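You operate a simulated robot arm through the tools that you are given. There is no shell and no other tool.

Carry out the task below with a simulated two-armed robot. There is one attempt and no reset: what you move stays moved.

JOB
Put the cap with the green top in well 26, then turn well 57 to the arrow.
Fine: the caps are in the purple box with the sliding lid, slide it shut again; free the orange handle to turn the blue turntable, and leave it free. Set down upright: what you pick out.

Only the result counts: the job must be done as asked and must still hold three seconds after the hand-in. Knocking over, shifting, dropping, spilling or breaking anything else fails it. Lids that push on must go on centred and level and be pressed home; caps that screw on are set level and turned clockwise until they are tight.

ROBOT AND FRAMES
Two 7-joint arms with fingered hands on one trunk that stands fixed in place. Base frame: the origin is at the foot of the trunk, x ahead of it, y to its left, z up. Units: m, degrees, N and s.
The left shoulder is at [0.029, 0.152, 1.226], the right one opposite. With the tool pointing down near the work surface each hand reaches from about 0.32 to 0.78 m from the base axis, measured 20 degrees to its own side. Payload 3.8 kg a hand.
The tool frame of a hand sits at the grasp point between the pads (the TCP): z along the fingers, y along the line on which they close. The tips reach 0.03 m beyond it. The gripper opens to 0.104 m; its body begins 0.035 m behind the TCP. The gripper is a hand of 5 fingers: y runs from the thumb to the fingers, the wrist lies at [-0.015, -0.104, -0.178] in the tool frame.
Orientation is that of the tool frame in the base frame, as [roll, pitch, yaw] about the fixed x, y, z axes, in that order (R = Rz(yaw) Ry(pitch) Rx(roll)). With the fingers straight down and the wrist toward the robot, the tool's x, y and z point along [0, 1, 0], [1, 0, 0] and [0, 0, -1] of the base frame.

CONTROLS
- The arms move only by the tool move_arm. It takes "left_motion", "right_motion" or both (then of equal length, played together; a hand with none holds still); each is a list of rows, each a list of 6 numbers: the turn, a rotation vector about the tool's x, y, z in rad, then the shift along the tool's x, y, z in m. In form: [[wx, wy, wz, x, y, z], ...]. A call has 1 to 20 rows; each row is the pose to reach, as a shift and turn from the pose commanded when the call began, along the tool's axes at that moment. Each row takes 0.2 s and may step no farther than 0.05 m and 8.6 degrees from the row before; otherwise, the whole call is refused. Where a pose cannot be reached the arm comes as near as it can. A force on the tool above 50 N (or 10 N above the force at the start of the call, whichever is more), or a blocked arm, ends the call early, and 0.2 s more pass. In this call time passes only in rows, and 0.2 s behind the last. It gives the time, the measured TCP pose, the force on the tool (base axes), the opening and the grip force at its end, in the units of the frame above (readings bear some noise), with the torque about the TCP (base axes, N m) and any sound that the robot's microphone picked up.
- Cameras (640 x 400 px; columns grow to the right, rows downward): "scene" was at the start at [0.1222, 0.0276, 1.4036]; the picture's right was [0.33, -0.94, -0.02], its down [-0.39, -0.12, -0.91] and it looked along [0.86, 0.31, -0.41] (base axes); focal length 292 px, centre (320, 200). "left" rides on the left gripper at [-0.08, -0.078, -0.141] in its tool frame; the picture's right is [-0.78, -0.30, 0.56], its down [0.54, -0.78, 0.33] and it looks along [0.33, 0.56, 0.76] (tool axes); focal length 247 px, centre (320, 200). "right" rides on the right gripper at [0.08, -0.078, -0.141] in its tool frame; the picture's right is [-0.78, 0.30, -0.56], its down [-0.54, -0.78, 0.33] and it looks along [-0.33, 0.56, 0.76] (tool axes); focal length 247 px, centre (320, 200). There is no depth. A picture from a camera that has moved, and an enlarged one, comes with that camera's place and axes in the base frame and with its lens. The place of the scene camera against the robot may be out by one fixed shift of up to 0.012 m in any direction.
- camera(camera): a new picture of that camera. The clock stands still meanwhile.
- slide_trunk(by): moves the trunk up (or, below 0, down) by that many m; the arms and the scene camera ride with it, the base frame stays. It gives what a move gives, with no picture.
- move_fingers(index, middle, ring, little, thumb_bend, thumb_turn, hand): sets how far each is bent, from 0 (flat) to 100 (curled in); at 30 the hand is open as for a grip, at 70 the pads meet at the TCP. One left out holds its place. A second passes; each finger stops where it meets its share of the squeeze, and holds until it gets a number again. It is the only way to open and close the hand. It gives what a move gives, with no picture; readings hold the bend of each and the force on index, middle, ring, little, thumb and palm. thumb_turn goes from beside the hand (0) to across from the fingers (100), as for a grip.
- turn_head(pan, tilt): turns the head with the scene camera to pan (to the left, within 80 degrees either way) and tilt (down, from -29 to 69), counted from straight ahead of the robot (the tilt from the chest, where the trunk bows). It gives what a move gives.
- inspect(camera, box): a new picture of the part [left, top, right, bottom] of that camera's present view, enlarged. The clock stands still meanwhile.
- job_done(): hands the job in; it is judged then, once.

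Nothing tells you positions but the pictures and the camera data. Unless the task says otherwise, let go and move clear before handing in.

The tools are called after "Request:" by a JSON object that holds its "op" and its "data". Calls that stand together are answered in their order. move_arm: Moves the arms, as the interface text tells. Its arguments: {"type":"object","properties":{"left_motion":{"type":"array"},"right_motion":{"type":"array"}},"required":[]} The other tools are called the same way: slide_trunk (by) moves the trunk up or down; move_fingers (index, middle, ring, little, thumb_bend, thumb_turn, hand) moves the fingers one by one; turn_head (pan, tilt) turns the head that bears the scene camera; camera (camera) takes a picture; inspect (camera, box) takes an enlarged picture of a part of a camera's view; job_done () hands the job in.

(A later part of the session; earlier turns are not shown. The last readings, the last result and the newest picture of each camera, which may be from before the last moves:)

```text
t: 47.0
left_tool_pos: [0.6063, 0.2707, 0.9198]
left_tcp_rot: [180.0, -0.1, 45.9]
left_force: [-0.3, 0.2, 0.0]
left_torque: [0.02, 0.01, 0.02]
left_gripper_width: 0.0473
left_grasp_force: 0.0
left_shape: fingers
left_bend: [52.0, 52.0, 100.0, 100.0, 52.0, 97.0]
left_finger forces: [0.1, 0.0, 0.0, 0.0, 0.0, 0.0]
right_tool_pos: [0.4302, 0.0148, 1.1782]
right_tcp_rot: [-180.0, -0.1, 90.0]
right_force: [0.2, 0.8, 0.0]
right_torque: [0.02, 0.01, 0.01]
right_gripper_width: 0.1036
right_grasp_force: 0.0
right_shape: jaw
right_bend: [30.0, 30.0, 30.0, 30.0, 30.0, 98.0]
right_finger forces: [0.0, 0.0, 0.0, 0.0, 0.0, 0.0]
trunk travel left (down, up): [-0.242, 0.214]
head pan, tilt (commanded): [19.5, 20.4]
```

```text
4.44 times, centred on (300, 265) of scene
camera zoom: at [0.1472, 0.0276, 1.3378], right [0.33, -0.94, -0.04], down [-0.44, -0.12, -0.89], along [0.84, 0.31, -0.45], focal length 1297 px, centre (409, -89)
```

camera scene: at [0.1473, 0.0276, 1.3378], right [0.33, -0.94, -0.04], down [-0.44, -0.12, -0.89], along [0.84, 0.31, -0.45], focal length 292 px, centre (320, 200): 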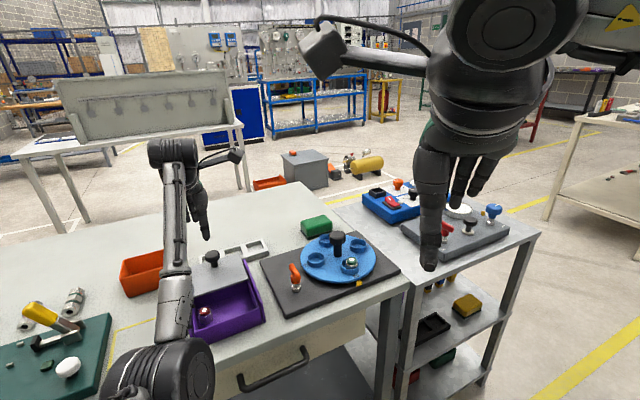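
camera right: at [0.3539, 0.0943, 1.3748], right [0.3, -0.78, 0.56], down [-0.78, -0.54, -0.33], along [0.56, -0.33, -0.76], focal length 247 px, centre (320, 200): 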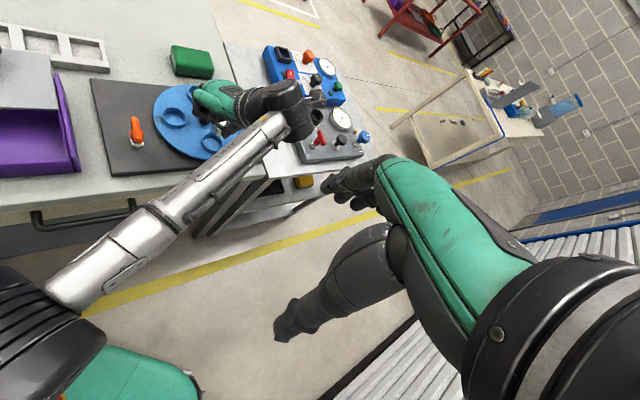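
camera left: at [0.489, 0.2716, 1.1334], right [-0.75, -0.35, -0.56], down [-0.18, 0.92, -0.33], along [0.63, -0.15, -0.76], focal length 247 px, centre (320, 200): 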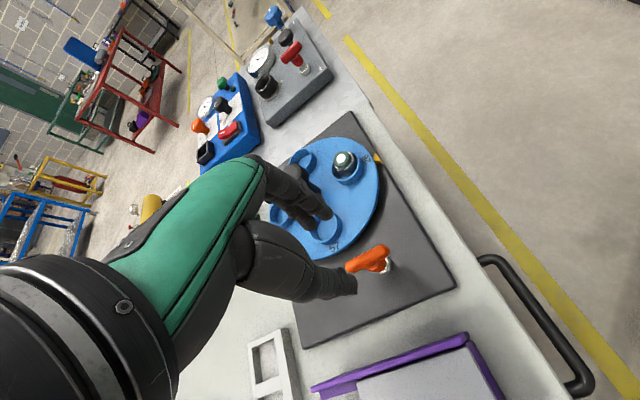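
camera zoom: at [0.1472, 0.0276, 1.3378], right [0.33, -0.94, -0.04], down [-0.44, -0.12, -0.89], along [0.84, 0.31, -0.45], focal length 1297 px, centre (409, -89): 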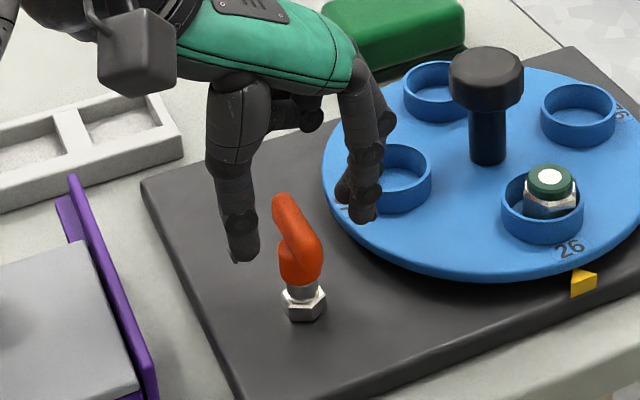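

Request:
{"op": "move_arm", "data": {"left_motion": [[0, 0, 0, 0, 0.0, 0.011], [0, 0, 0, 0, 0.0, 0.022]]}}

Request:
{"op": "move_fingers", "data": {"hand": "left", "index": 64, "middle": 64, "thumb_bend": 64}}

Request:
{"op": "inspect", "data": {"camera": "left", "box": [250, 160, 420, 330]}}

Request:
{"op": "inspect", "data": {"camera": "scene", "box": [250, 220, 350, 310]}}

```text
t: 47.6
left_tool_pos: [0.6059, 0.2694, 0.8973]
left_tcp_rot: [180.0, 0.0, 46.0]
left_force: [0.2, -0.1, -0.1]
left_torque: [-0.02, 0.01, -0.02]
left_gripper_width: 0.0476
left_grasp_force: 0.0
left_shape: fingers
left_bend: [52.0, 52.0, 100.0, 100.0, 52.0, 97.0]
left_finger forces: [0.0, 0.0, 0.0, 0.0, 0.0, 0.1]
right_tool_pos: [0.4306, 0.0148, 1.178]
right_tcp_rot: [179.9, 0.0, 90.1]
right_force: [-0.9, 0.2, 0.0]
right_torque: [0.0, 0.0, 0.0]
right_gripper_width: 0.1035
right_grasp_force: 0.0
right_shape: jaw
right_bend: [30.0, 30.0, 30.0, 30.0, 30.0, 98.0]
right_finger forces: [0.0, 0.0, 0.1, 0.1, 0.0, 0.0]
trunk travel left (down, up): [-0.242, 0.214]
head pan, tilt (commanded): [19.5, 20.4]
```

```text
t: 48.6
left_tool_pos: [0.606, 0.2682, 0.8972]
left_tcp_rot: [-180.0, 0.0, 46.1]
left_force: [-1.6, 1.1, -0.6]
left_torque: [0.02, 0.05, -0.02]
left_gripper_width: 0.0192
left_grasp_force: 0.2
left_shape: fingers
left_bend: [64.0, 64.0, 100.0, 100.0, 62.0, 97.0]
left_finger forces: [0.0, 0.0, 0.0, 0.0, 1.7, 0.0]
right_tool_pos: [0.4297, 0.0144, 1.1783]
right_tcp_rot: [180.0, 0.0, 89.9]
right_force: [0.0, -0.1, 0.0]
right_torque: [0.04, -0.03, -0.03]
right_gripper_width: 0.1037
right_grasp_force: 0.1
right_shape: jaw
right_bend: [30.0, 30.0, 30.0, 30.0, 30.0, 98.0]
right_finger forces: [0.0, 0.0, 0.0, 0.1, 0.0, 0.0]
trunk travel left (down, up): [-0.242, 0.214]
head pan, tilt (commanded): [19.5, 20.4]
```

```text
2.35 times, centred on (335, 245) of left
camera zoom: at [0.4941, 0.2666, 1.0393], right [-0.75, -0.35, -0.56], down [-0.19, 0.92, -0.33], along [0.63, -0.15, -0.76], focal length 581 px, centre (285, 94)
```

zoom: 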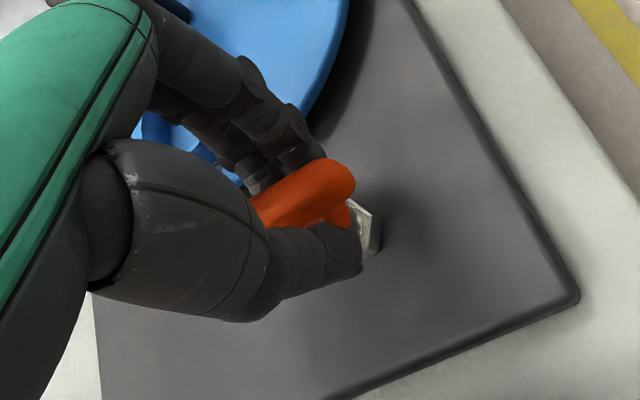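

```text
4.44 times, centred on (300, 265) of scene
camera zoom: at [0.1471, 0.0278, 1.3378], right [0.33, -0.94, -0.04], down [-0.44, -0.12, -0.89], along [0.84, 0.31, -0.45], focal length 1297 px, centre (409, -89)
```

zoom: 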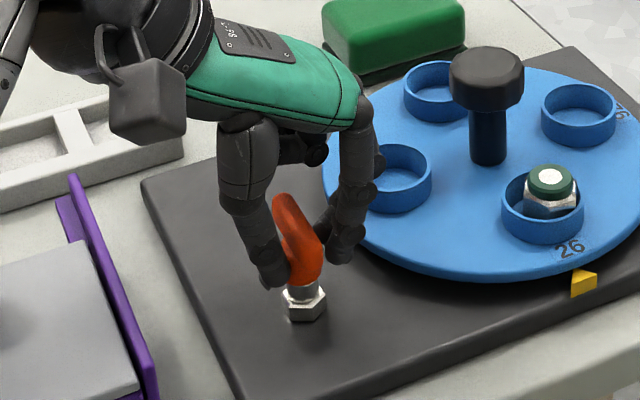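

Request:
{"op": "move_fingers", "data": {"hand": "left", "index": 72, "middle": 72, "thumb_bend": 66}}

Request:
{"op": "inspect", "data": {"camera": "scene", "box": [260, 230, 330, 300]}}

Request:
{"op": "inspect", "data": {"camera": "left", "box": [270, 170, 400, 290]}}

```text
t: 49.6
left_tool_pos: [0.6063, 0.2685, 0.8972]
left_tcp_rot: [-180.0, 0.0, 46.0]
left_force: [2.0, -2.2, -4.3]
left_torque: [-0.05, 0.0, 0.02]
left_gripper_width: 0.0135
left_grasp_force: 5.5
left_shape: fingers
left_bend: [71.0, 71.0, 100.0, 100.0, 62.0, 97.0]
left_finger forces: [4.0, 3.2, 0.1, 0.1, 3.3, 0.0]
right_tool_pos: [0.4309, 0.0146, 1.1766]
right_tcp_rot: [-179.9, 0.0, 89.9]
right_force: [0.3, -0.5, -0.6]
right_torque: [0.01, 0.02, 0.02]
right_gripper_width: 0.1041
right_grasp_force: 0.1
right_shape: jaw
right_bend: [30.0, 30.0, 30.0, 30.0, 30.0, 98.0]
right_finger forces: [0.0, 0.0, 0.0, 0.0, 0.0, 0.0]
trunk travel left (down, up): [-0.242, 0.214]
head pan, tilt (commanded): [19.5, 20.4]
```

```text
5.71 times, centred on (295, 265) of scene
camera zoom: at [0.1482, 0.0273, 1.3377], right [0.33, -0.94, -0.04], down [-0.44, -0.12, -0.89], along [0.83, 0.31, -0.45], focal length 1668 px, centre (463, -171)
```

zoom: 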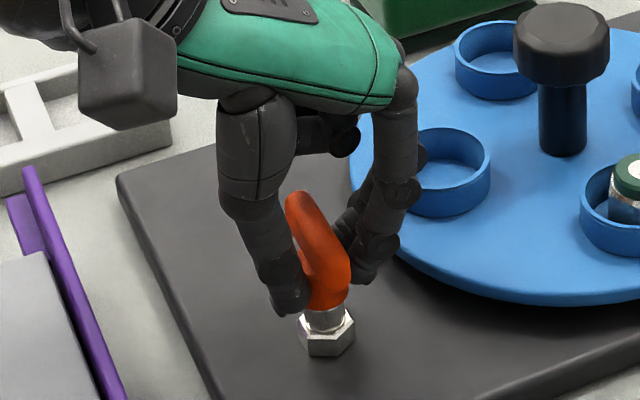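

```text
3.33 times, centred on (335, 230) of left
camera zoom: at [0.495, 0.2659, 1.039], right [-0.75, -0.35, -0.56], down [-0.19, 0.92, -0.33], along [0.63, -0.15, -0.76], focal length 823 px, centre (270, 100)
```

zoom: 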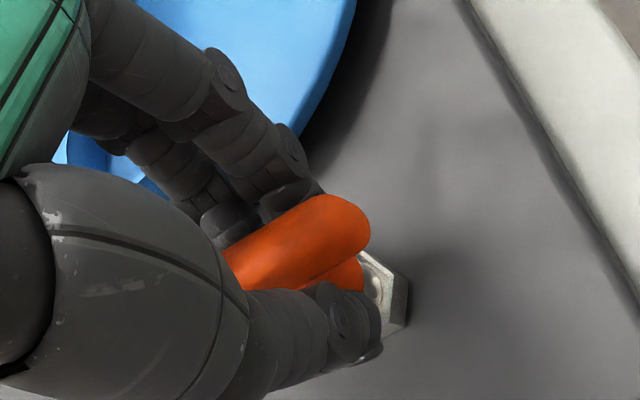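

The T-bar is held by index, middle and thumb. I first try lifting gently to feel whether it is a pull-up plunger.

Request:
{"op": "move_arm", "data": {"left_motion": [[0, 0, 0, 0, 0.0, -0.002], [0, 0, 0, 0, 0.0, -0.004]]}}

Request:
{"op": "inspect", "data": {"camera": "scene", "box": [260, 230, 330, 300]}}

```text
t: 50.2
left_tool_pos: [0.6073, 0.2692, 0.9004]
left_tcp_rot: [-179.9, 0.1, 46.0]
left_force: [1.7, -1.2, -6.3]
left_torque: [-0.06, -0.04, 0.05]
left_gripper_width: 0.0136
left_grasp_force: 4.5
left_shape: fingers
left_bend: [71.0, 71.0, 100.0, 100.0, 62.0, 97.0]
left_finger forces: [3.2, 2.6, 0.0, 0.1, 3.0, 0.0]
right_tool_pos: [0.431, 0.0143, 1.1772]
right_tcp_rot: [-180.0, -0.1, 90.0]
right_force: [-0.5, 0.2, 0.2]
right_torque: [-0.01, -0.02, -0.01]
right_gripper_width: 0.1037
right_grasp_force: 0.1
right_shape: jaw
right_bend: [30.0, 30.0, 30.0, 30.0, 30.0, 98.0]
right_finger forces: [0.0, 0.1, 0.0, 0.1, 0.0, 0.0]
trunk travel left (down, up): [-0.242, 0.214]
head pan, tilt (commanded): [19.5, 20.4]
```

```text
5.71 times, centred on (295, 265) of scene
camera zoom: at [0.1481, 0.0275, 1.3377], right [0.33, -0.94, -0.04], down [-0.44, -0.12, -0.89], along [0.83, 0.31, -0.45], focal length 1668 px, centre (463, -171)
```

zoom: 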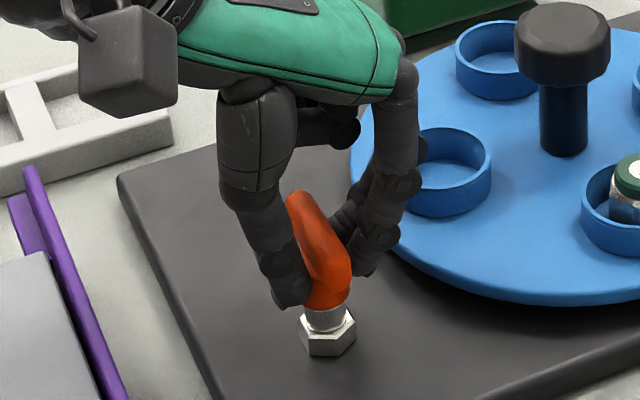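

Lifting only slips, the bar does not rise. I go back down and try a small twist instead, watching the torque.

Request:
{"op": "move_arm", "data": {"left_motion": [[0, 0, 0, 0, 0.0, 0.002], [0, 0, 0, 0, 0.0, 0.004]]}}

Request:
{"op": "move_arm", "data": {"left_motion": [[0, 0, -0.07, 0, 0.0, 0], [0, 0, -0.14, 0, 0.0, 0], [0, 0, -0.21, 0, 0.0, 0]]}}

Request:
{"op": "inspect", "data": {"camera": "scene", "box": [260, 230, 330, 300]}}

```text
t: 50.9
left_tool_pos: [0.6069, 0.2674, 0.899]
left_tcp_rot: [179.9, -0.1, 46.0]
left_force: [0.5, -1.9, 3.1]
left_torque: [-0.03, 0.03, -0.03]
left_gripper_width: 0.0132
left_grasp_force: 6.0
left_shape: fingers
left_bend: [71.0, 71.0, 100.0, 100.0, 62.0, 97.0]
left_finger forces: [4.0, 3.3, 0.1, 0.0, 4.5, 0.0]
right_tool_pos: [0.4302, 0.0144, 1.1787]
right_tcp_rot: [-180.0, 0.0, 90.1]
right_force: [0.4, -0.4, -1.2]
right_torque: [0.0, 0.02, -0.02]
right_gripper_width: 0.1035
right_grasp_force: 0.0
right_shape: jaw
right_bend: [30.0, 30.0, 30.0, 30.0, 30.0, 98.0]
right_finger forces: [0.1, 0.1, 0.0, 0.1, 0.0, 0.1]
trunk travel left (down, up): [-0.242, 0.214]
head pan, tilt (commanded): [19.5, 20.4]
```

```text
t: 51.6
left_tool_pos: [0.6059, 0.2675, 0.8986]
left_tcp_rot: [179.9, 0.0, 58.0]
left_force: [2.8, -5.3, 5.1]
left_torque: [-0.09, -0.06, -0.07]
left_gripper_width: 0.0122
left_grasp_force: 6.4
left_shape: fingers
left_bend: [72.0, 71.0, 100.0, 100.0, 62.0, 97.0]
left_finger forces: [4.7, 5.1, 0.0, 0.0, 2.9, 0.1]
right_tool_pos: [0.4313, 0.0142, 1.1782]
right_tcp_rot: [-179.9, -0.1, 89.9]
right_force: [0.5, 1.0, 1.0]
right_torque: [-0.01, 0.02, 0.02]
right_gripper_width: 0.1033
right_grasp_force: 0.1
right_shape: jaw
right_bend: [30.0, 30.0, 30.0, 30.0, 30.0, 98.0]
right_finger forces: [0.1, 0.0, 0.1, 0.0, 0.0, 0.1]
trunk travel left (down, up): [-0.242, 0.214]
head pan, tilt (commanded): [19.5, 20.4]
```

```text
5.71 times, centred on (295, 265) of scene
camera zoom: at [0.1473, 0.0261, 1.3379], right [0.33, -0.94, -0.04], down [-0.44, -0.12, -0.89], along [0.84, 0.31, -0.45], focal length 1668 px, centre (463, -171)
```

zoom: 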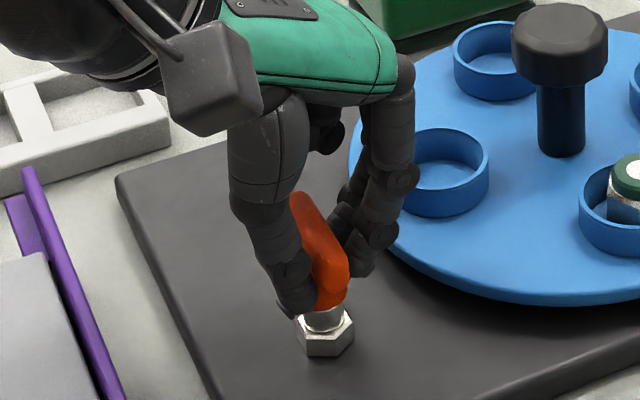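

Request:
{"op": "inspect", "data": {"camera": "left", "box": [270, 170, 400, 290]}}

Request:
{"op": "inspect", "data": {"camera": "right", "box": [120, 70, 190, 150]}}

```text
3.33 times, centred on (335, 230) of left
camera zoom: at [0.4985, 0.2419, 1.0404], right [-0.66, -0.5, -0.56], down [-0.38, 0.87, -0.33], along [0.65, -0.01, -0.76], focal length 823 px, centre (270, 100)
```

zoom: 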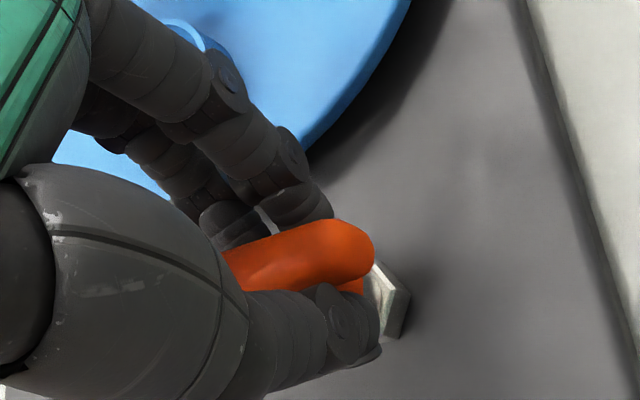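

```text
5.00 times, centred on (155, 110) of right
camera zoom: at [0.3534, 0.0929, 1.3176], right [0.3, -0.78, 0.56], down [-0.78, -0.53, -0.33], along [0.56, -0.33, -0.76], focal length 1235 px, centre (1145, 650)
```

zoom: 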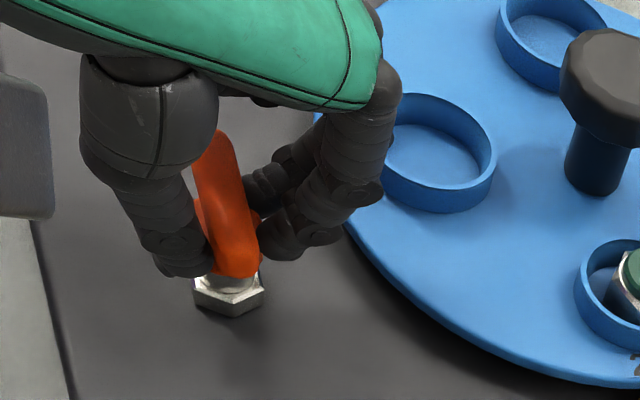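

Request:
{"op": "move_arm", "data": {"left_motion": [[0, 0, 0.07, 0, 0.0, 0], [0, 0, 0.14, 0, 0.0, 0], [0, 0, 0.21, 0, 0.0, 0], [0, 0, 0.28, 0, 0.0, 0], [0, 0, 0.35, 0, 0.0, 0], [0, 0, 0.42, 0, 0.0, 0]]}}

Request:
{"op": "inspect", "data": {"camera": "left", "box": [270, 170, 400, 290]}}

Request:
{"op": "inspect", "data": {"camera": "right", "box": [120, 70, 190, 150]}}

Request:
{"op": "inspect", "data": {"camera": "scene", "box": [260, 230, 330, 300]}}

```text
t: 53.0
left_tool_pos: [0.607, 0.2679, 0.8992]
left_tcp_rot: [-179.9, 0.0, 33.9]
left_force: [3.1, -3.4, 3.5]
left_torque: [-0.08, -0.03, 0.07]
left_gripper_width: 0.012
left_grasp_force: 7.4
left_shape: fingers
left_bend: [71.0, 72.0, 100.0, 100.0, 64.0, 95.0]
left_finger forces: [4.7, 4.4, 0.0, 0.1, 4.8, 0.0]
right_tool_pos: [0.43, 0.0148, 1.1777]
right_tcp_rot: [179.9, 0.0, 90.0]
right_force: [-0.6, 0.3, 0.1]
right_torque: [0.02, 0.03, -0.02]
right_gripper_width: 0.1035
right_grasp_force: 0.1
right_shape: jaw
right_bend: [30.0, 30.0, 30.0, 30.0, 30.0, 98.0]
right_finger forces: [0.0, 0.0, 0.0, 0.0, 0.0, 0.0]
trunk travel left (down, up): [-0.242, 0.214]
head pan, tilt (commanded): [19.5, 20.4]
```

```text
3.33 times, centred on (335, 230) of left
camera zoom: at [0.4968, 0.289, 1.04], right [-0.81, -0.19, -0.56], down [0.01, 0.94, -0.33], along [0.59, -0.27, -0.76], focal length 823 px, centre (270, 100)
```

zoom: 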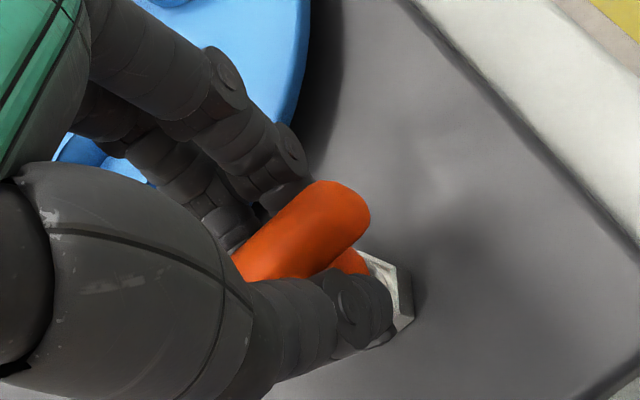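

```text
5.00 times, centred on (155, 110) of right
camera zoom: at [0.3534, 0.0936, 1.3175], right [0.3, -0.78, 0.56], down [-0.78, -0.54, -0.33], along [0.56, -0.33, -0.76], focal length 1235 px, centre (1145, 650)
```

zoom: 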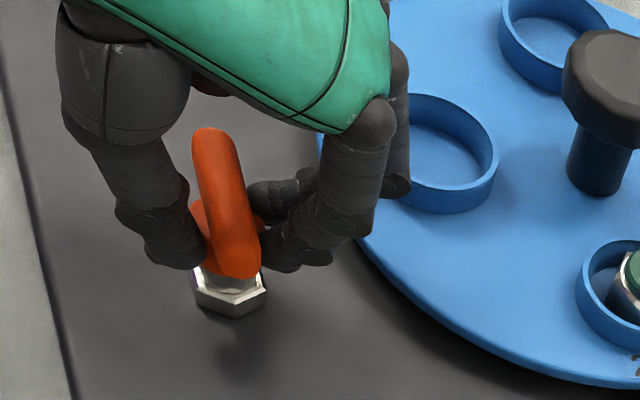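

```text
5.71 times, centred on (295, 265) of scene
camera zoom: at [0.1473, 0.0267, 1.3378], right [0.33, -0.94, -0.04], down [-0.44, -0.12, -0.89], along [0.84, 0.31, -0.45], focal length 1668 px, centre (463, -171)
```

zoom: 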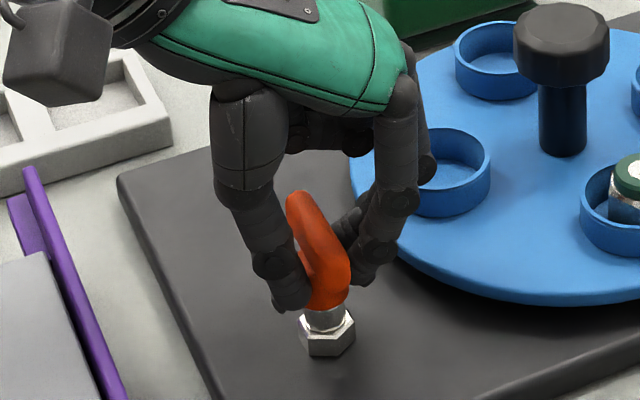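

The bar neither lifts by friction nor twists while down, which fits a plunger that must be pulled up and then turned. I let go, straighten the hand, and shift to the far end of the bar so the finger and thumb tips can close underneath it.

Request:
{"op": "move_fingers", "data": {"hand": "left", "index": 57, "middle": 50, "thumb_bend": 55}}

Request:
{"op": "move_arm", "data": {"left_motion": [[0, 0, -0.07, 0, 0.0, -0.003], [0, 0, -0.14, 0, 0.0, -0.005], [0, 0, -0.21, 0, 0.0, -0.006]]}}

Request:
{"op": "move_arm", "data": {"left_motion": [[0, 0, 0, 0.008, 0.0, 0], [0, 0, 0, 0.017, 0.0, 0], [0, 0, 0, 0.0255, 0.0, 0]]}}

Request:
{"op": "inspect", "data": {"camera": "left", "box": [270, 160, 420, 310]}}

Request:
{"op": "inspect", "data": {"camera": "scene", "box": [260, 220, 340, 300]}}

Request:
{"op": "inspect", "data": {"camera": "right", "box": [120, 70, 190, 150]}}

```text
t: 54.0
left_tool_pos: [0.6077, 0.2684, 0.8982]
left_tcp_rot: [180.0, 0.0, 33.9]
left_force: [-0.4, 0.6, -0.5]
left_torque: [-0.01, 0.03, 0.03]
left_gripper_width: 0.0375
left_grasp_force: 0.1
left_shape: fingers
left_bend: [56.0, 50.0, 100.0, 100.0, 55.0, 97.0]
left_finger forces: [0.0, 0.0, 0.0, 0.0, 0.0, 0.0]
right_tool_pos: [0.4304, 0.0149, 1.1776]
right_tcp_rot: [180.0, 0.1, 90.0]
right_force: [-0.7, -0.4, -0.4]
right_torque: [0.01, 0.01, 0.01]
right_gripper_width: 0.1035
right_grasp_force: 0.1
right_shape: jaw
right_bend: [30.0, 30.0, 30.0, 30.0, 30.0, 98.0]
right_finger forces: [0.0, 0.1, 0.0, 0.0, 0.0, 0.1]
trunk travel left (down, up): [-0.242, 0.214]
head pan, tilt (commanded): [19.5, 20.4]
```

```text
t: 54.9
left_tool_pos: [0.6064, 0.2691, 0.9037]
left_tcp_rot: [180.0, 0.0, 46.1]
left_force: [0.0, 0.1, 0.6]
left_torque: [0.05, -0.03, -0.02]
left_gripper_width: 0.0372
left_grasp_force: 0.0
left_shape: fingers
left_bend: [56.0, 50.0, 100.0, 100.0, 55.0, 97.0]
left_finger forces: [0.0, 0.0, 0.1, 0.0, 0.0, 0.1]
right_tool_pos: [0.4302, 0.0142, 1.1778]
right_tcp_rot: [-180.0, 0.1, 90.0]
right_force: [0.2, -0.3, 0.0]
right_torque: [0.0, 0.01, -0.09]
right_gripper_width: 0.1037
right_grasp_force: 0.0
right_shape: jaw
right_bend: [30.0, 30.0, 30.0, 30.0, 30.0, 98.0]
right_finger forces: [0.1, 0.0, 0.0, 0.1, 0.0, 0.0]
trunk travel left (down, up): [-0.242, 0.214]
head pan, tilt (commanded): [19.5, 20.4]
```

```text
t: 55.6
left_tool_pos: [0.6242, 0.2867, 0.905]
left_tcp_rot: [180.0, -0.1, 45.9]
left_force: [0.1, 0.6, -0.1]
left_torque: [0.01, -0.02, 0.01]
left_gripper_width: 0.0372
left_grasp_force: 0.1
left_shape: fingers
left_bend: [56.0, 50.0, 100.0, 100.0, 55.0, 97.0]
left_finger forces: [0.0, 0.0, 0.0, 0.1, 0.0, 0.0]
right_tool_pos: [0.4303, 0.0146, 1.1777]
right_tcp_rot: [180.0, 0.0, 90.0]
right_force: [-0.3, 0.1, -0.2]
right_torque: [0.02, 0.03, -0.01]
right_gripper_width: 0.1039
right_grasp_force: 0.0
right_shape: jaw
right_bend: [30.0, 30.0, 30.0, 30.0, 30.0, 98.0]
right_finger forces: [0.1, 0.0, 0.0, 0.0, 0.0, 0.0]
trunk travel left (down, up): [-0.242, 0.214]
head pan, tilt (commanded): [19.5, 20.4]
```

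```text
2.67 times, centred on (345, 235) of left
camera zoom: at [0.5134, 0.2842, 1.0452], right [-0.75, -0.35, -0.56], down [-0.19, 0.92, -0.33], along [0.63, -0.15, -0.76], focal length 659 px, centre (253, 107)
```

zoom: 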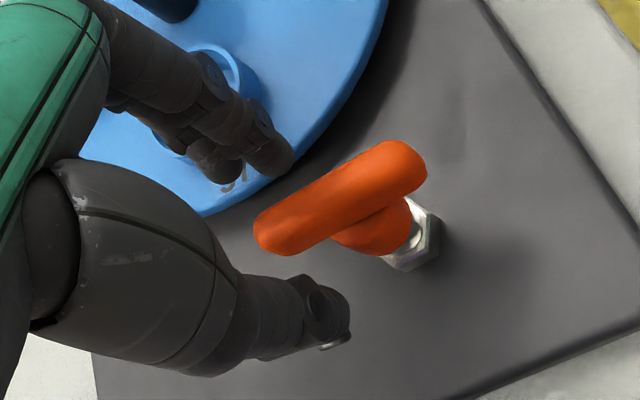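

```text
5.00 times, centred on (300, 260) of scene
camera zoom: at [0.1475, 0.0276, 1.3378], right [0.33, -0.94, -0.04], down [-0.44, -0.12, -0.89], along [0.84, 0.31, -0.45], focal length 1460 px, centre (420, -100)
```

zoom: 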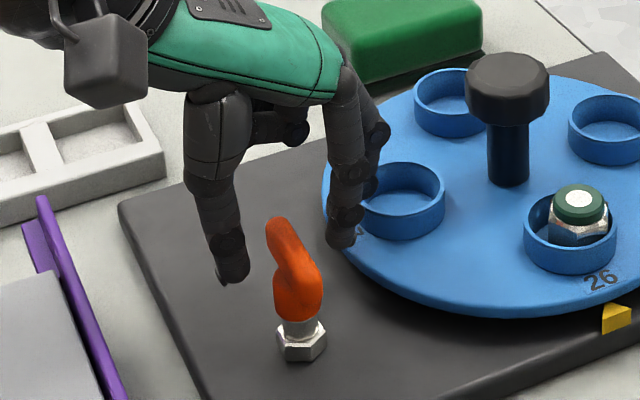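

```text
5.00 times, centred on (155, 110) of right
camera zoom: at [0.3536, 0.0945, 1.3174], right [0.3, -0.78, 0.56], down [-0.78, -0.54, -0.33], along [0.56, -0.33, -0.76], focal length 1235 px, centre (1145, 650)
```

zoom: 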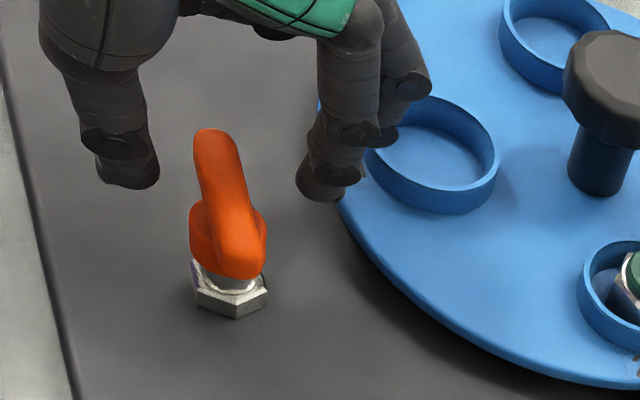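

Request:
{"op": "move_fingers", "data": {"hand": "left", "index": 70, "thumb_bend": 68}}

Request:
{"op": "inspect", "data": {"camera": "left", "box": [270, 160, 420, 310]}}

Request:
{"op": "inspect", "data": {"camera": "scene", "box": [270, 240, 320, 290]}}

Request:
{"op": "inspect", "data": {"camera": "right", "box": [130, 80, 180, 140]}}

```text
t: 56.6
left_tool_pos: [0.6255, 0.2865, 0.9035]
left_tcp_rot: [-180.0, 0.0, 46.1]
left_force: [-0.8, 2.8, 0.3]
left_torque: [0.03, 0.04, 0.02]
left_gripper_width: 0.0093
left_grasp_force: 1.8
left_shape: fingers
left_bend: [69.0, 50.0, 100.0, 100.0, 65.0, 97.0]
left_finger forces: [0.4, 0.0, 0.0, 0.0, 3.2, 0.0]
right_tool_pos: [0.4302, 0.0143, 1.1788]
right_tcp_rot: [-180.0, 0.1, 89.9]
right_force: [-0.3, -0.5, -0.7]
right_torque: [0.0, 0.04, -0.04]
right_gripper_width: 0.1036
right_grasp_force: 0.1
right_shape: jaw
right_bend: [30.0, 30.0, 30.0, 30.0, 30.0, 98.0]
right_finger forces: [0.0, 0.0, 0.0, 0.1, 0.0, 0.0]
trunk travel left (down, up): [-0.242, 0.214]
head pan, tilt (commanded): [19.5, 20.4]
```

```text
2.67 times, centred on (345, 235) of left
camera zoom: at [0.513, 0.2845, 1.0451], right [-0.75, -0.35, -0.56], down [-0.19, 0.92, -0.33], along [0.63, -0.15, -0.76], focal length 659 px, centre (253, 107)
```

zoom: 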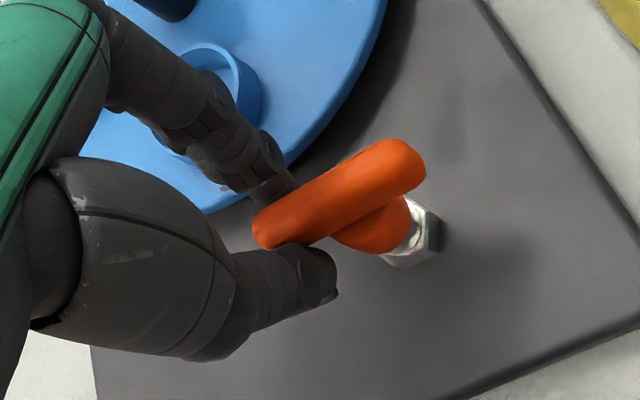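

```text
8.00 times, centred on (295, 265) of scene
camera zoom: at [0.1471, 0.028, 1.3378], right [0.33, -0.94, -0.04], down [-0.44, -0.12, -0.89], along [0.84, 0.31, -0.45], focal length 2335 px, centre (520, -320)
```

zoom: 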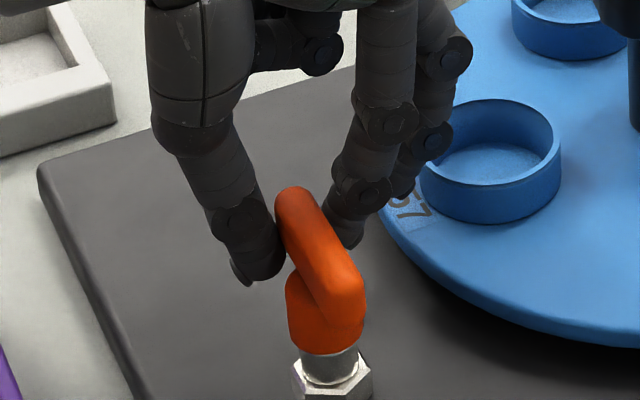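

```text
6.67 times, centred on (155, 110) of right
camera zoom: at [0.3532, 0.0949, 1.3174], right [0.3, -0.78, 0.56], down [-0.78, -0.54, -0.33], along [0.56, -0.33, -0.76], focal length 1646 px, centre (1420, 800)
```

zoom: 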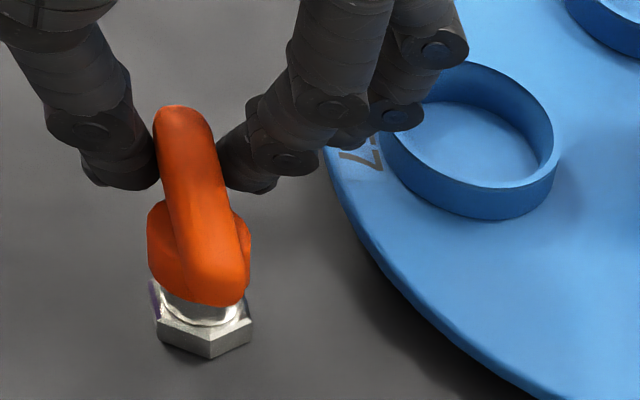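

Request:
{"op": "move_fingers", "data": {"hand": "left", "index": 78, "thumb_bend": 74}}

Request:
{"op": "inspect", "data": {"camera": "scene", "box": [270, 240, 320, 290]}}

Request:
{"op": "inspect", "data": {"camera": "right", "box": [130, 80, 180, 140]}}

```text
t: 57.6
left_tool_pos: [0.6258, 0.2865, 0.9032]
left_tcp_rot: [-180.0, 0.0, 46.0]
left_force: [-1.3, 1.8, -4.7]
left_torque: [0.09, 0.08, -0.02]
left_gripper_width: 0.0071
left_grasp_force: 7.7
left_shape: fingers
left_bend: [74.0, 50.0, 100.0, 100.0, 66.0, 97.0]
left_finger forces: [7.1, 0.0, 0.0, 0.0, 9.7, 0.0]
right_tool_pos: [0.4312, 0.0147, 1.1777]
right_tcp_rot: [-179.9, 0.0, 90.0]
right_force: [-0.3, -0.1, 0.3]
right_torque: [0.01, -0.02, 0.03]
right_gripper_width: 0.1036
right_grasp_force: 0.1
right_shape: jaw
right_bend: [30.0, 30.0, 30.0, 30.0, 30.0, 98.0]
right_finger forces: [0.0, 0.0, 0.1, 0.0, 0.1, 0.0]
trunk travel left (down, up): [-0.242, 0.214]
head pan, tilt (commanded): [19.5, 20.4]
```

```text
8.00 times, centred on (295, 265) of scene
camera zoom: at [0.1477, 0.0281, 1.3377], right [0.33, -0.94, -0.04], down [-0.44, -0.12, -0.89], along [0.83, 0.31, -0.45], focal length 2335 px, centre (520, -320)
```

zoom: 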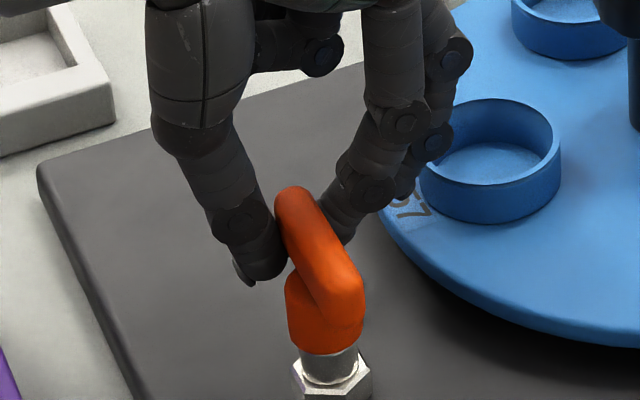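

```text
6.67 times, centred on (155, 110) of right
camera zoom: at [0.3538, 0.095, 1.3172], right [0.3, -0.78, 0.56], down [-0.78, -0.54, -0.33], along [0.56, -0.33, -0.76], focal length 1646 px, centre (1420, 800)
```

zoom: 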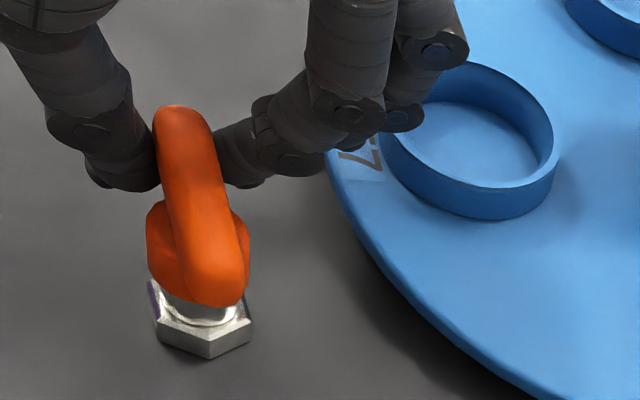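

Squeeze is now 7 to 10 N with the tips under the bar's edge. I try the lift again, a few millimetres.

Request:
{"op": "move_arm", "data": {"left_motion": [[0, 0, 0, 0, 0.0, -0.0015], [0, 0, 0, 0, 0.0, -0.003], [0, 0, 0, 0, 0.0, -0.0045]]}}

Request:
{"op": "inspect", "data": {"camera": "scene", "box": [270, 240, 320, 290]}}

Request:
{"op": "inspect", "data": {"camera": "right", "box": [130, 80, 180, 140]}}

```text
t: 58.5
left_tool_pos: [0.6261, 0.2869, 0.9061]
left_tcp_rot: [-179.9, 0.1, 45.9]
left_force: [-2.2, 0.5, -12.3]
left_torque: [0.08, -0.07, -0.04]
left_gripper_width: 0.0074
left_grasp_force: 7.9
left_shape: fingers
left_bend: [74.0, 50.0, 100.0, 100.0, 65.0, 97.0]
left_finger forces: [7.1, 0.0, 0.0, 0.0, 9.0, 0.0]
right_tool_pos: [0.4314, 0.0153, 1.1761]
right_tcp_rot: [-179.9, 0.0, 90.0]
right_force: [0.2, -1.4, -0.2]
right_torque: [0.02, -0.01, 0.01]
right_gripper_width: 0.1037
right_grasp_force: 0.1
right_shape: jaw
right_bend: [30.0, 30.0, 30.0, 30.0, 30.0, 98.0]
right_finger forces: [0.1, 0.1, 0.0, 0.0, 0.0, 0.0]
trunk travel left (down, up): [-0.242, 0.214]
head pan, tilt (commanded): [19.5, 20.4]
```

```text
8.00 times, centred on (295, 265) of scene
camera zoom: at [0.1487, 0.0284, 1.3375], right [0.33, -0.94, -0.04], down [-0.44, -0.12, -0.89], along [0.83, 0.31, -0.45], focal length 2335 px, centre (520, -320)
```

zoom: 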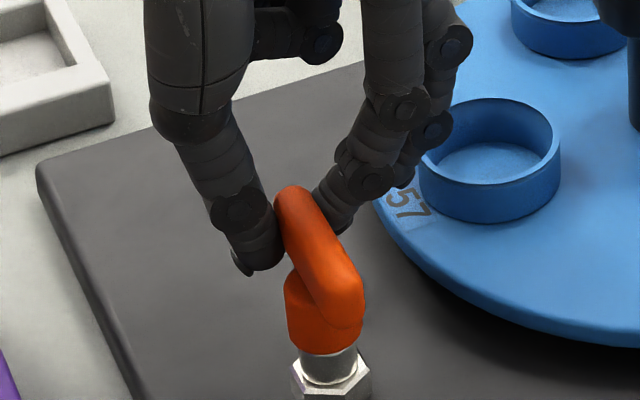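

```text
6.67 times, centred on (155, 110) of right
camera zoom: at [0.3548, 0.0953, 1.3168], right [0.3, -0.78, 0.56], down [-0.78, -0.54, -0.33], along [0.55, -0.33, -0.76], focal length 1646 px, centre (1420, 800)
```

zoom: 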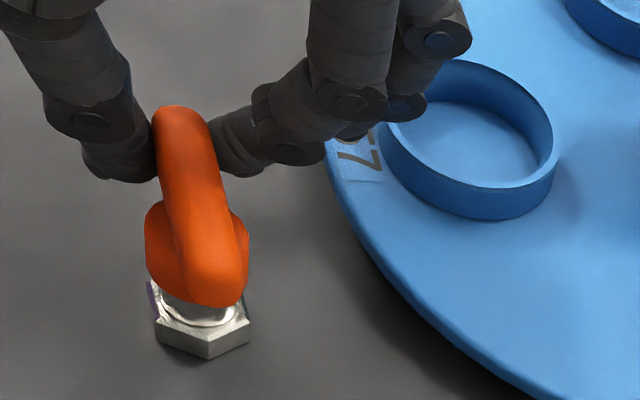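

The bar does not rise even with 12 N, so perhaps it is turned rather than pulled and needs more torque. I lower again and try swinging this far end of the bar about its stem, first counter-clockwise.

Request:
{"op": "move_arm", "data": {"left_motion": [[0, 0, 0, 0, 0.0, 0.002], [0, 0, 0, 0, 0.0, 0.0045]]}}

Request:
{"op": "move_arm", "data": {"left_motion": [[0, 0, -0.05, 0.0001, -0.0014, 0], [0, 0, -0.1, 0.0003, -0.0028, 0], [0, 0, -0.15, 0.001, -0.0042, 0]]}}

Request:
{"op": "inspect", "data": {"camera": "scene", "box": [270, 240, 320, 290]}}

Request:
{"op": "inspect", "data": {"camera": "right", "box": [130, 80, 180, 140]}}

```text
t: 59.0
left_tool_pos: [0.6272, 0.2864, 0.9065]
left_tcp_rot: [179.9, -0.2, 46.0]
left_force: [-1.3, 0.9, -2.8]
left_torque: [0.06, 0.02, -0.03]
left_gripper_width: 0.0072
left_grasp_force: 9.1
left_shape: fingers
left_bend: [75.0, 50.0, 100.0, 100.0, 66.0, 97.0]
left_finger forces: [8.9, 0.0, 0.1, 0.0, 10.1, 0.0]
right_tool_pos: [0.4313, 0.0149, 1.1781]
right_tcp_rot: [-179.9, 0.0, 90.0]
right_force: [0.0, 0.5, -0.4]
right_torque: [0.02, -0.01, 0.02]
right_gripper_width: 0.1034
right_grasp_force: 0.1
right_shape: jaw
right_bend: [30.0, 30.0, 30.0, 30.0, 30.0, 98.0]
right_finger forces: [0.0, 0.0, 0.0, 0.1, 0.0, 0.1]
trunk travel left (down, up): [-0.242, 0.214]
head pan, tilt (commanded): [19.5, 20.4]
```

```text
t: 59.9
left_tool_pos: [0.6237, 0.2905, 0.9043]
left_tcp_rot: [180.0, 0.1, 54.5]
left_force: [2.6, -3.6, 0.8]
left_torque: [-0.05, -0.02, -0.03]
left_gripper_width: 0.0069
left_grasp_force: 10.3
left_shape: fingers
left_bend: [76.0, 50.0, 100.0, 100.0, 67.0, 98.0]
left_finger forces: [11.7, 0.0, 0.1, 0.0, 7.6, 0.1]
right_tool_pos: [0.4311, 0.0134, 1.1775]
right_tcp_rot: [180.0, -0.1, 89.9]
right_force: [0.1, -0.4, 0.0]
right_torque: [-0.01, 0.0, -0.02]
right_gripper_width: 0.1035
right_grasp_force: 0.0
right_shape: jaw
right_bend: [30.0, 30.0, 30.0, 30.0, 30.0, 98.0]
right_finger forces: [0.0, 0.0, 0.0, 0.0, 0.0, 0.1]
trunk travel left (down, up): [-0.242, 0.214]
head pan, tilt (commanded): [19.5, 20.4]
```

```text
8.00 times, centred on (295, 265) of scene
camera zoom: at [0.1476, 0.0266, 1.3378], right [0.33, -0.94, -0.04], down [-0.44, -0.12, -0.89], along [0.84, 0.31, -0.45], focal length 2335 px, centre (520, -320)
```

zoom: 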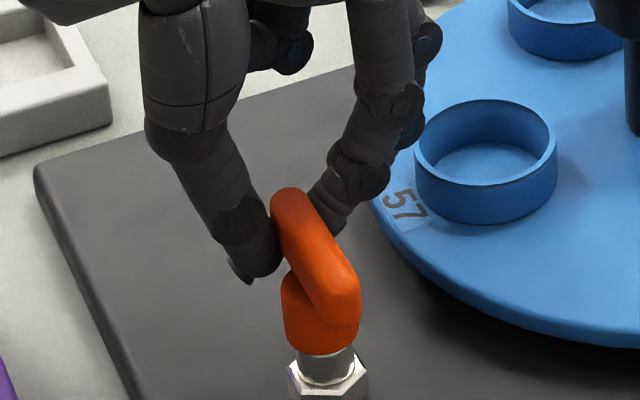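

```text
6.67 times, centred on (155, 110) of right
camera zoom: at [0.3537, 0.0935, 1.3174], right [0.3, -0.78, 0.56], down [-0.78, -0.53, -0.33], along [0.56, -0.33, -0.76], focal length 1646 px, centre (1420, 800)
```

zoom: 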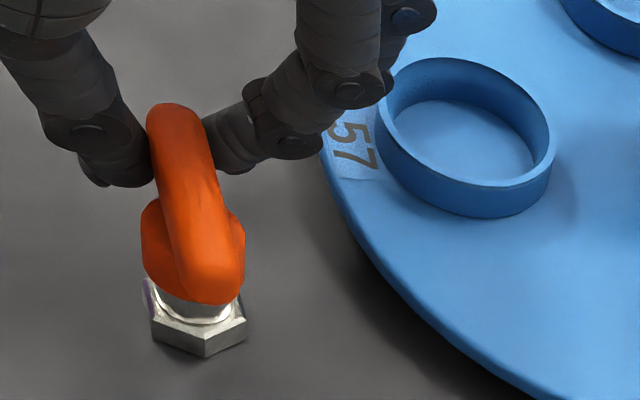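

Request:
{"op": "move_arm", "data": {"left_motion": [[0, 0, -0.03, 0, -0.002, 0], [0, 0, -0.06, 0, -0.004, 0], [0, 0, -0.09, 0, -0.006, 0]]}}

Request:
{"op": "inspect", "data": {"camera": "right", "box": [130, 80, 180, 140]}}

Request:
{"op": "inspect", "data": {"camera": "left", "box": [270, 160, 420, 310]}}

```text
t: 60.6
left_tool_pos: [0.6189, 0.2927, 0.9042]
left_tcp_rot: [179.8, 0.1, 59.7]
left_force: [6.0, -6.2, 1.2]
left_torque: [-0.11, -0.14, 0.0]
left_gripper_width: 0.0073
left_grasp_force: 8.0
left_shape: fingers
left_bend: [76.0, 50.0, 100.0, 100.0, 70.0, 98.0]
left_finger forces: [12.9, 0.0, 0.1, 0.0, 4.4, 0.0]
right_tool_pos: [0.4302, 0.0137, 1.1772]
right_tcp_rot: [-179.8, 0.0, 90.0]
right_force: [0.5, -0.9, -0.3]
right_torque: [-0.01, -0.01, -0.01]
right_gripper_width: 0.1036
right_grasp_force: 0.1
right_shape: jaw
right_bend: [30.0, 30.0, 30.0, 30.0, 30.0, 98.0]
right_finger forces: [0.0, 0.0, 0.0, 0.1, 0.0, 0.1]
trunk travel left (down, up): [-0.242, 0.214]
head pan, tilt (commanded): [19.5, 20.4]
```

```text
6.67 times, centred on (155, 110) of right
camera zoom: at [0.3544, 0.0932, 1.3172], right [0.3, -0.78, 0.56], down [-0.78, -0.53, -0.33], along [0.55, -0.33, -0.76], focal length 1646 px, centre (1420, 800)
```

zoom: 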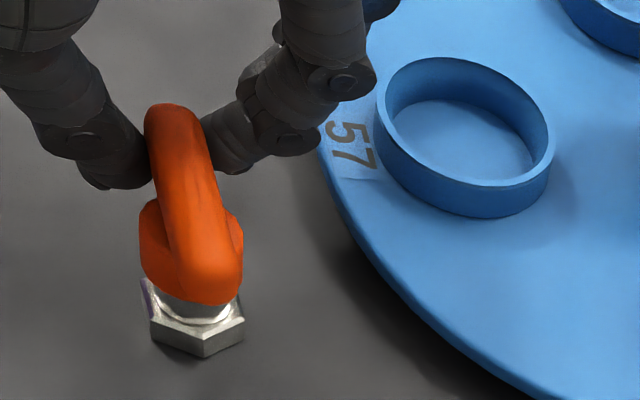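

```text
2.67 times, centred on (345, 235) of left
camera zoom: at [0.5108, 0.2637, 1.0455], right [-0.65, -0.52, -0.56], down [-0.4, 0.85, -0.33], along [0.65, 0.01, -0.76], focal length 659 px, centre (253, 107)
```

zoom: 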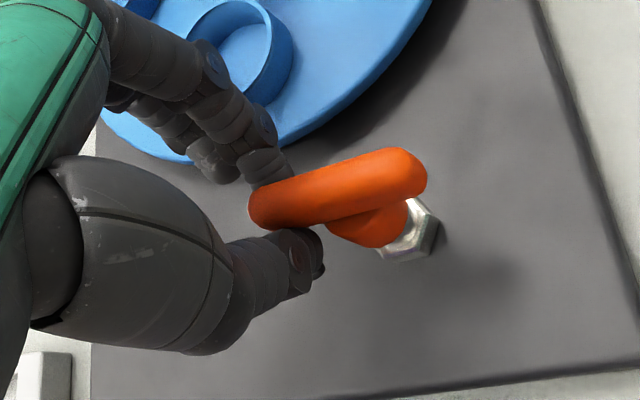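

Request:
{"op": "move_arm", "data": {"left_motion": [[0, 0, 0.06, 0, 0.003, 0], [0, 0, 0.12, 0, 0.006, 0], [0, 0, 0.18, 0, 0.009, 0], [0, 0, 0.24, 0, 0.0105, 0], [0, 0, 0.28, 0, 0.0125, 0], [0, 0, 0.32, 0, 0.0145, 0], [0, 0, 0.36, 0.0, 0.0165, 0]]}}

Request:
{"op": "inspect", "data": {"camera": "right", "box": [130, 80, 180, 140]}}

Request:
{"op": "inspect", "data": {"camera": "left", "box": [270, 160, 420, 310]}}

```text
t: 62.2
left_tool_pos: [0.6308, 0.2862, 0.9052]
left_tcp_rot: [179.9, 0.0, 39.0]
left_force: [-8.6, -1.3, -0.2]
left_torque: [0.06, 0.25, -0.02]
left_gripper_width: 0.008
left_grasp_force: 10.6
left_shape: fingers
left_bend: [76.0, 50.0, 100.0, 100.0, 66.0, 95.0]
left_finger forces: [8.0, 0.1, 0.0, 0.0, 12.9, 0.1]
right_tool_pos: [0.4305, 0.0145, 1.1778]
right_tcp_rot: [179.9, 0.0, 90.0]
right_force: [0.1, -0.6, 0.4]
right_torque: [0.02, -0.01, -0.02]
right_gripper_width: 0.1037
right_grasp_force: 0.0
right_shape: jaw
right_bend: [30.0, 30.0, 30.0, 30.0, 30.0, 98.0]
right_finger forces: [0.0, 0.0, 0.1, 0.1, 0.0, 0.1]
trunk travel left (down, up): [-0.242, 0.214]
head pan, tilt (commanded): [19.5, 20.4]
```

```text
6.67 times, centred on (155, 110) of right
camera zoom: at [0.352, 0.0942, 1.3178], right [0.3, -0.78, 0.56], down [-0.78, -0.54, -0.33], along [0.56, -0.33, -0.76], focal length 1646 px, centre (1420, 800)
```

zoom: 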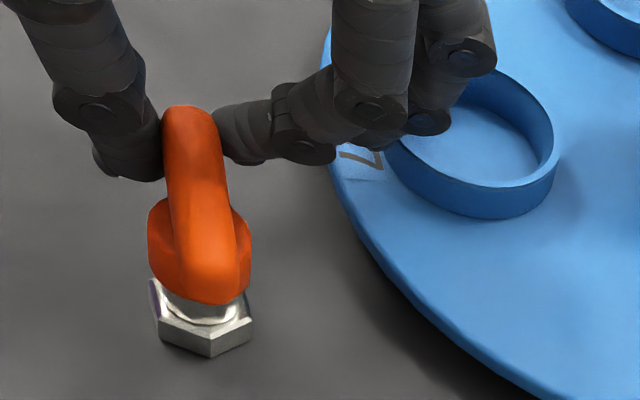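

```text
2.67 times, centred on (345, 235) of left
camera zoom: at [0.5195, 0.2965, 1.0465], right [-0.79, -0.26, -0.56], down [-0.07, 0.94, -0.33], along [0.61, -0.22, -0.76], focal length 659 px, centre (253, 107)
```

zoom: 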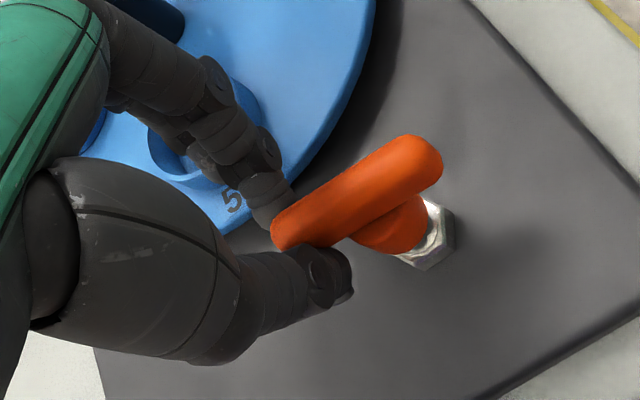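

Counter-clockwise is solid at over 8 N, but clockwise the bar's end seems to have given a few degrees. I follow the arc about the stem farther clockwise.

Request:
{"op": "move_arm", "data": {"left_motion": [[0, 0, 0.07, -0.002, 0.0025, 0], [0, 0, 0.15, -0.0045, 0.0053, 0], [0, 0, 0.227, -0.0065, 0.008, 0]]}}

Request:
{"op": "inspect", "data": {"camera": "right", "box": [130, 80, 180, 140]}}

Request:
{"op": "inspect", "data": {"camera": "left", "box": [270, 160, 420, 310]}}

Request:
{"op": "inspect", "data": {"camera": "scene", "box": [270, 240, 320, 290]}}

```text
t: 63.0
left_tool_pos: [0.6326, 0.2749, 0.9035]
left_tcp_rot: [179.9, -0.1, 26.0]
left_force: [-2.9, 4.1, 3.6]
left_torque: [0.19, 0.14, -0.02]
left_gripper_width: 0.0081
left_grasp_force: 11.1
left_shape: fingers
left_bend: [76.0, 50.0, 100.0, 100.0, 65.0, 97.0]
left_finger forces: [8.8, 0.0, 0.0, 0.0, 13.4, 0.0]
right_tool_pos: [0.4299, 0.0138, 1.179]
right_tcp_rot: [-180.0, 0.1, 89.9]
right_force: [0.4, -0.4, 0.1]
right_torque: [0.0, 0.04, 0.01]
right_gripper_width: 0.1036
right_grasp_force: 0.0
right_shape: jaw
right_bend: [30.0, 30.0, 30.0, 30.0, 30.0, 98.0]
right_finger forces: [0.0, 0.0, 0.0, 0.1, 0.1, 0.0]
trunk travel left (down, up): [-0.242, 0.214]
head pan, tilt (commanded): [19.5, 20.4]
```

```text
6.67 times, centred on (155, 110) of right
camera zoom: at [0.3529, 0.0948, 1.3177], right [0.3, -0.78, 0.56], down [-0.78, -0.54, -0.33], along [0.56, -0.33, -0.76], focal length 1646 px, centre (1420, 800)
```

zoom: 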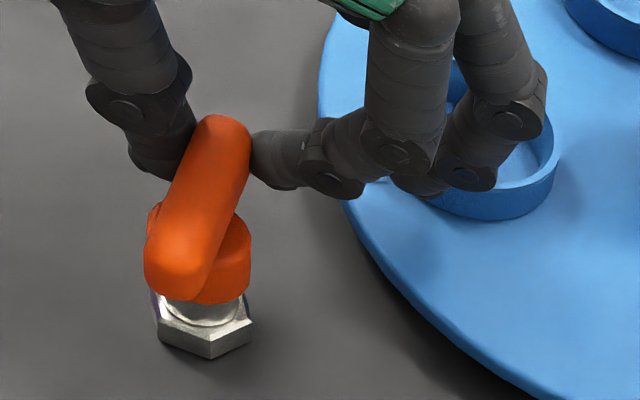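

```text
2.67 times, centred on (345, 235) of left
camera zoom: at [0.526, 0.3111, 1.0459], right [-0.83, -0.07, -0.56], down [0.14, 0.93, -0.33], along [0.55, -0.35, -0.76], focal length 659 px, centre (253, 107)
```

zoom: 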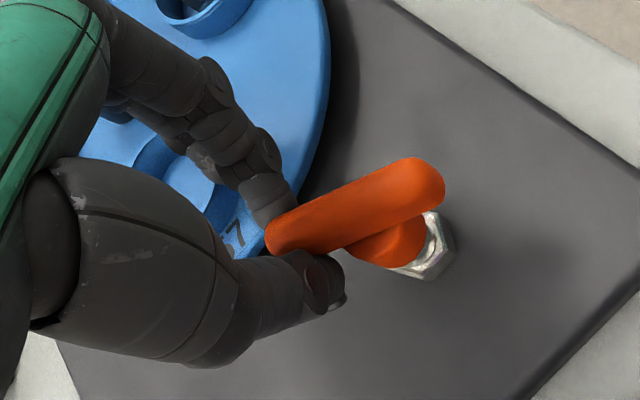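

```text
8.00 times, centred on (295, 265) of scene
camera zoom: at [0.1468, 0.0279, 1.3379], right [0.33, -0.94, -0.04], down [-0.44, -0.12, -0.89], along [0.84, 0.31, -0.45], focal length 2335 px, centre (520, -320)
```

zoom: 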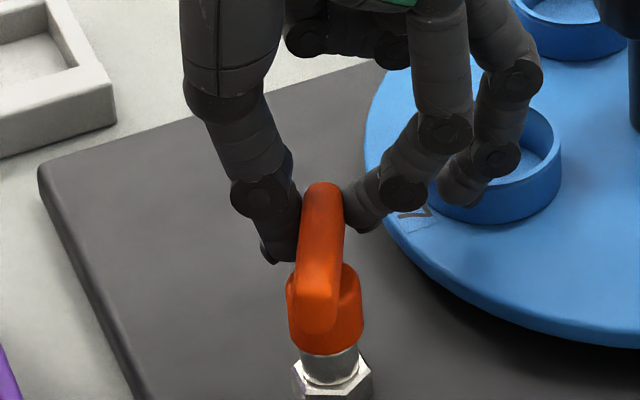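

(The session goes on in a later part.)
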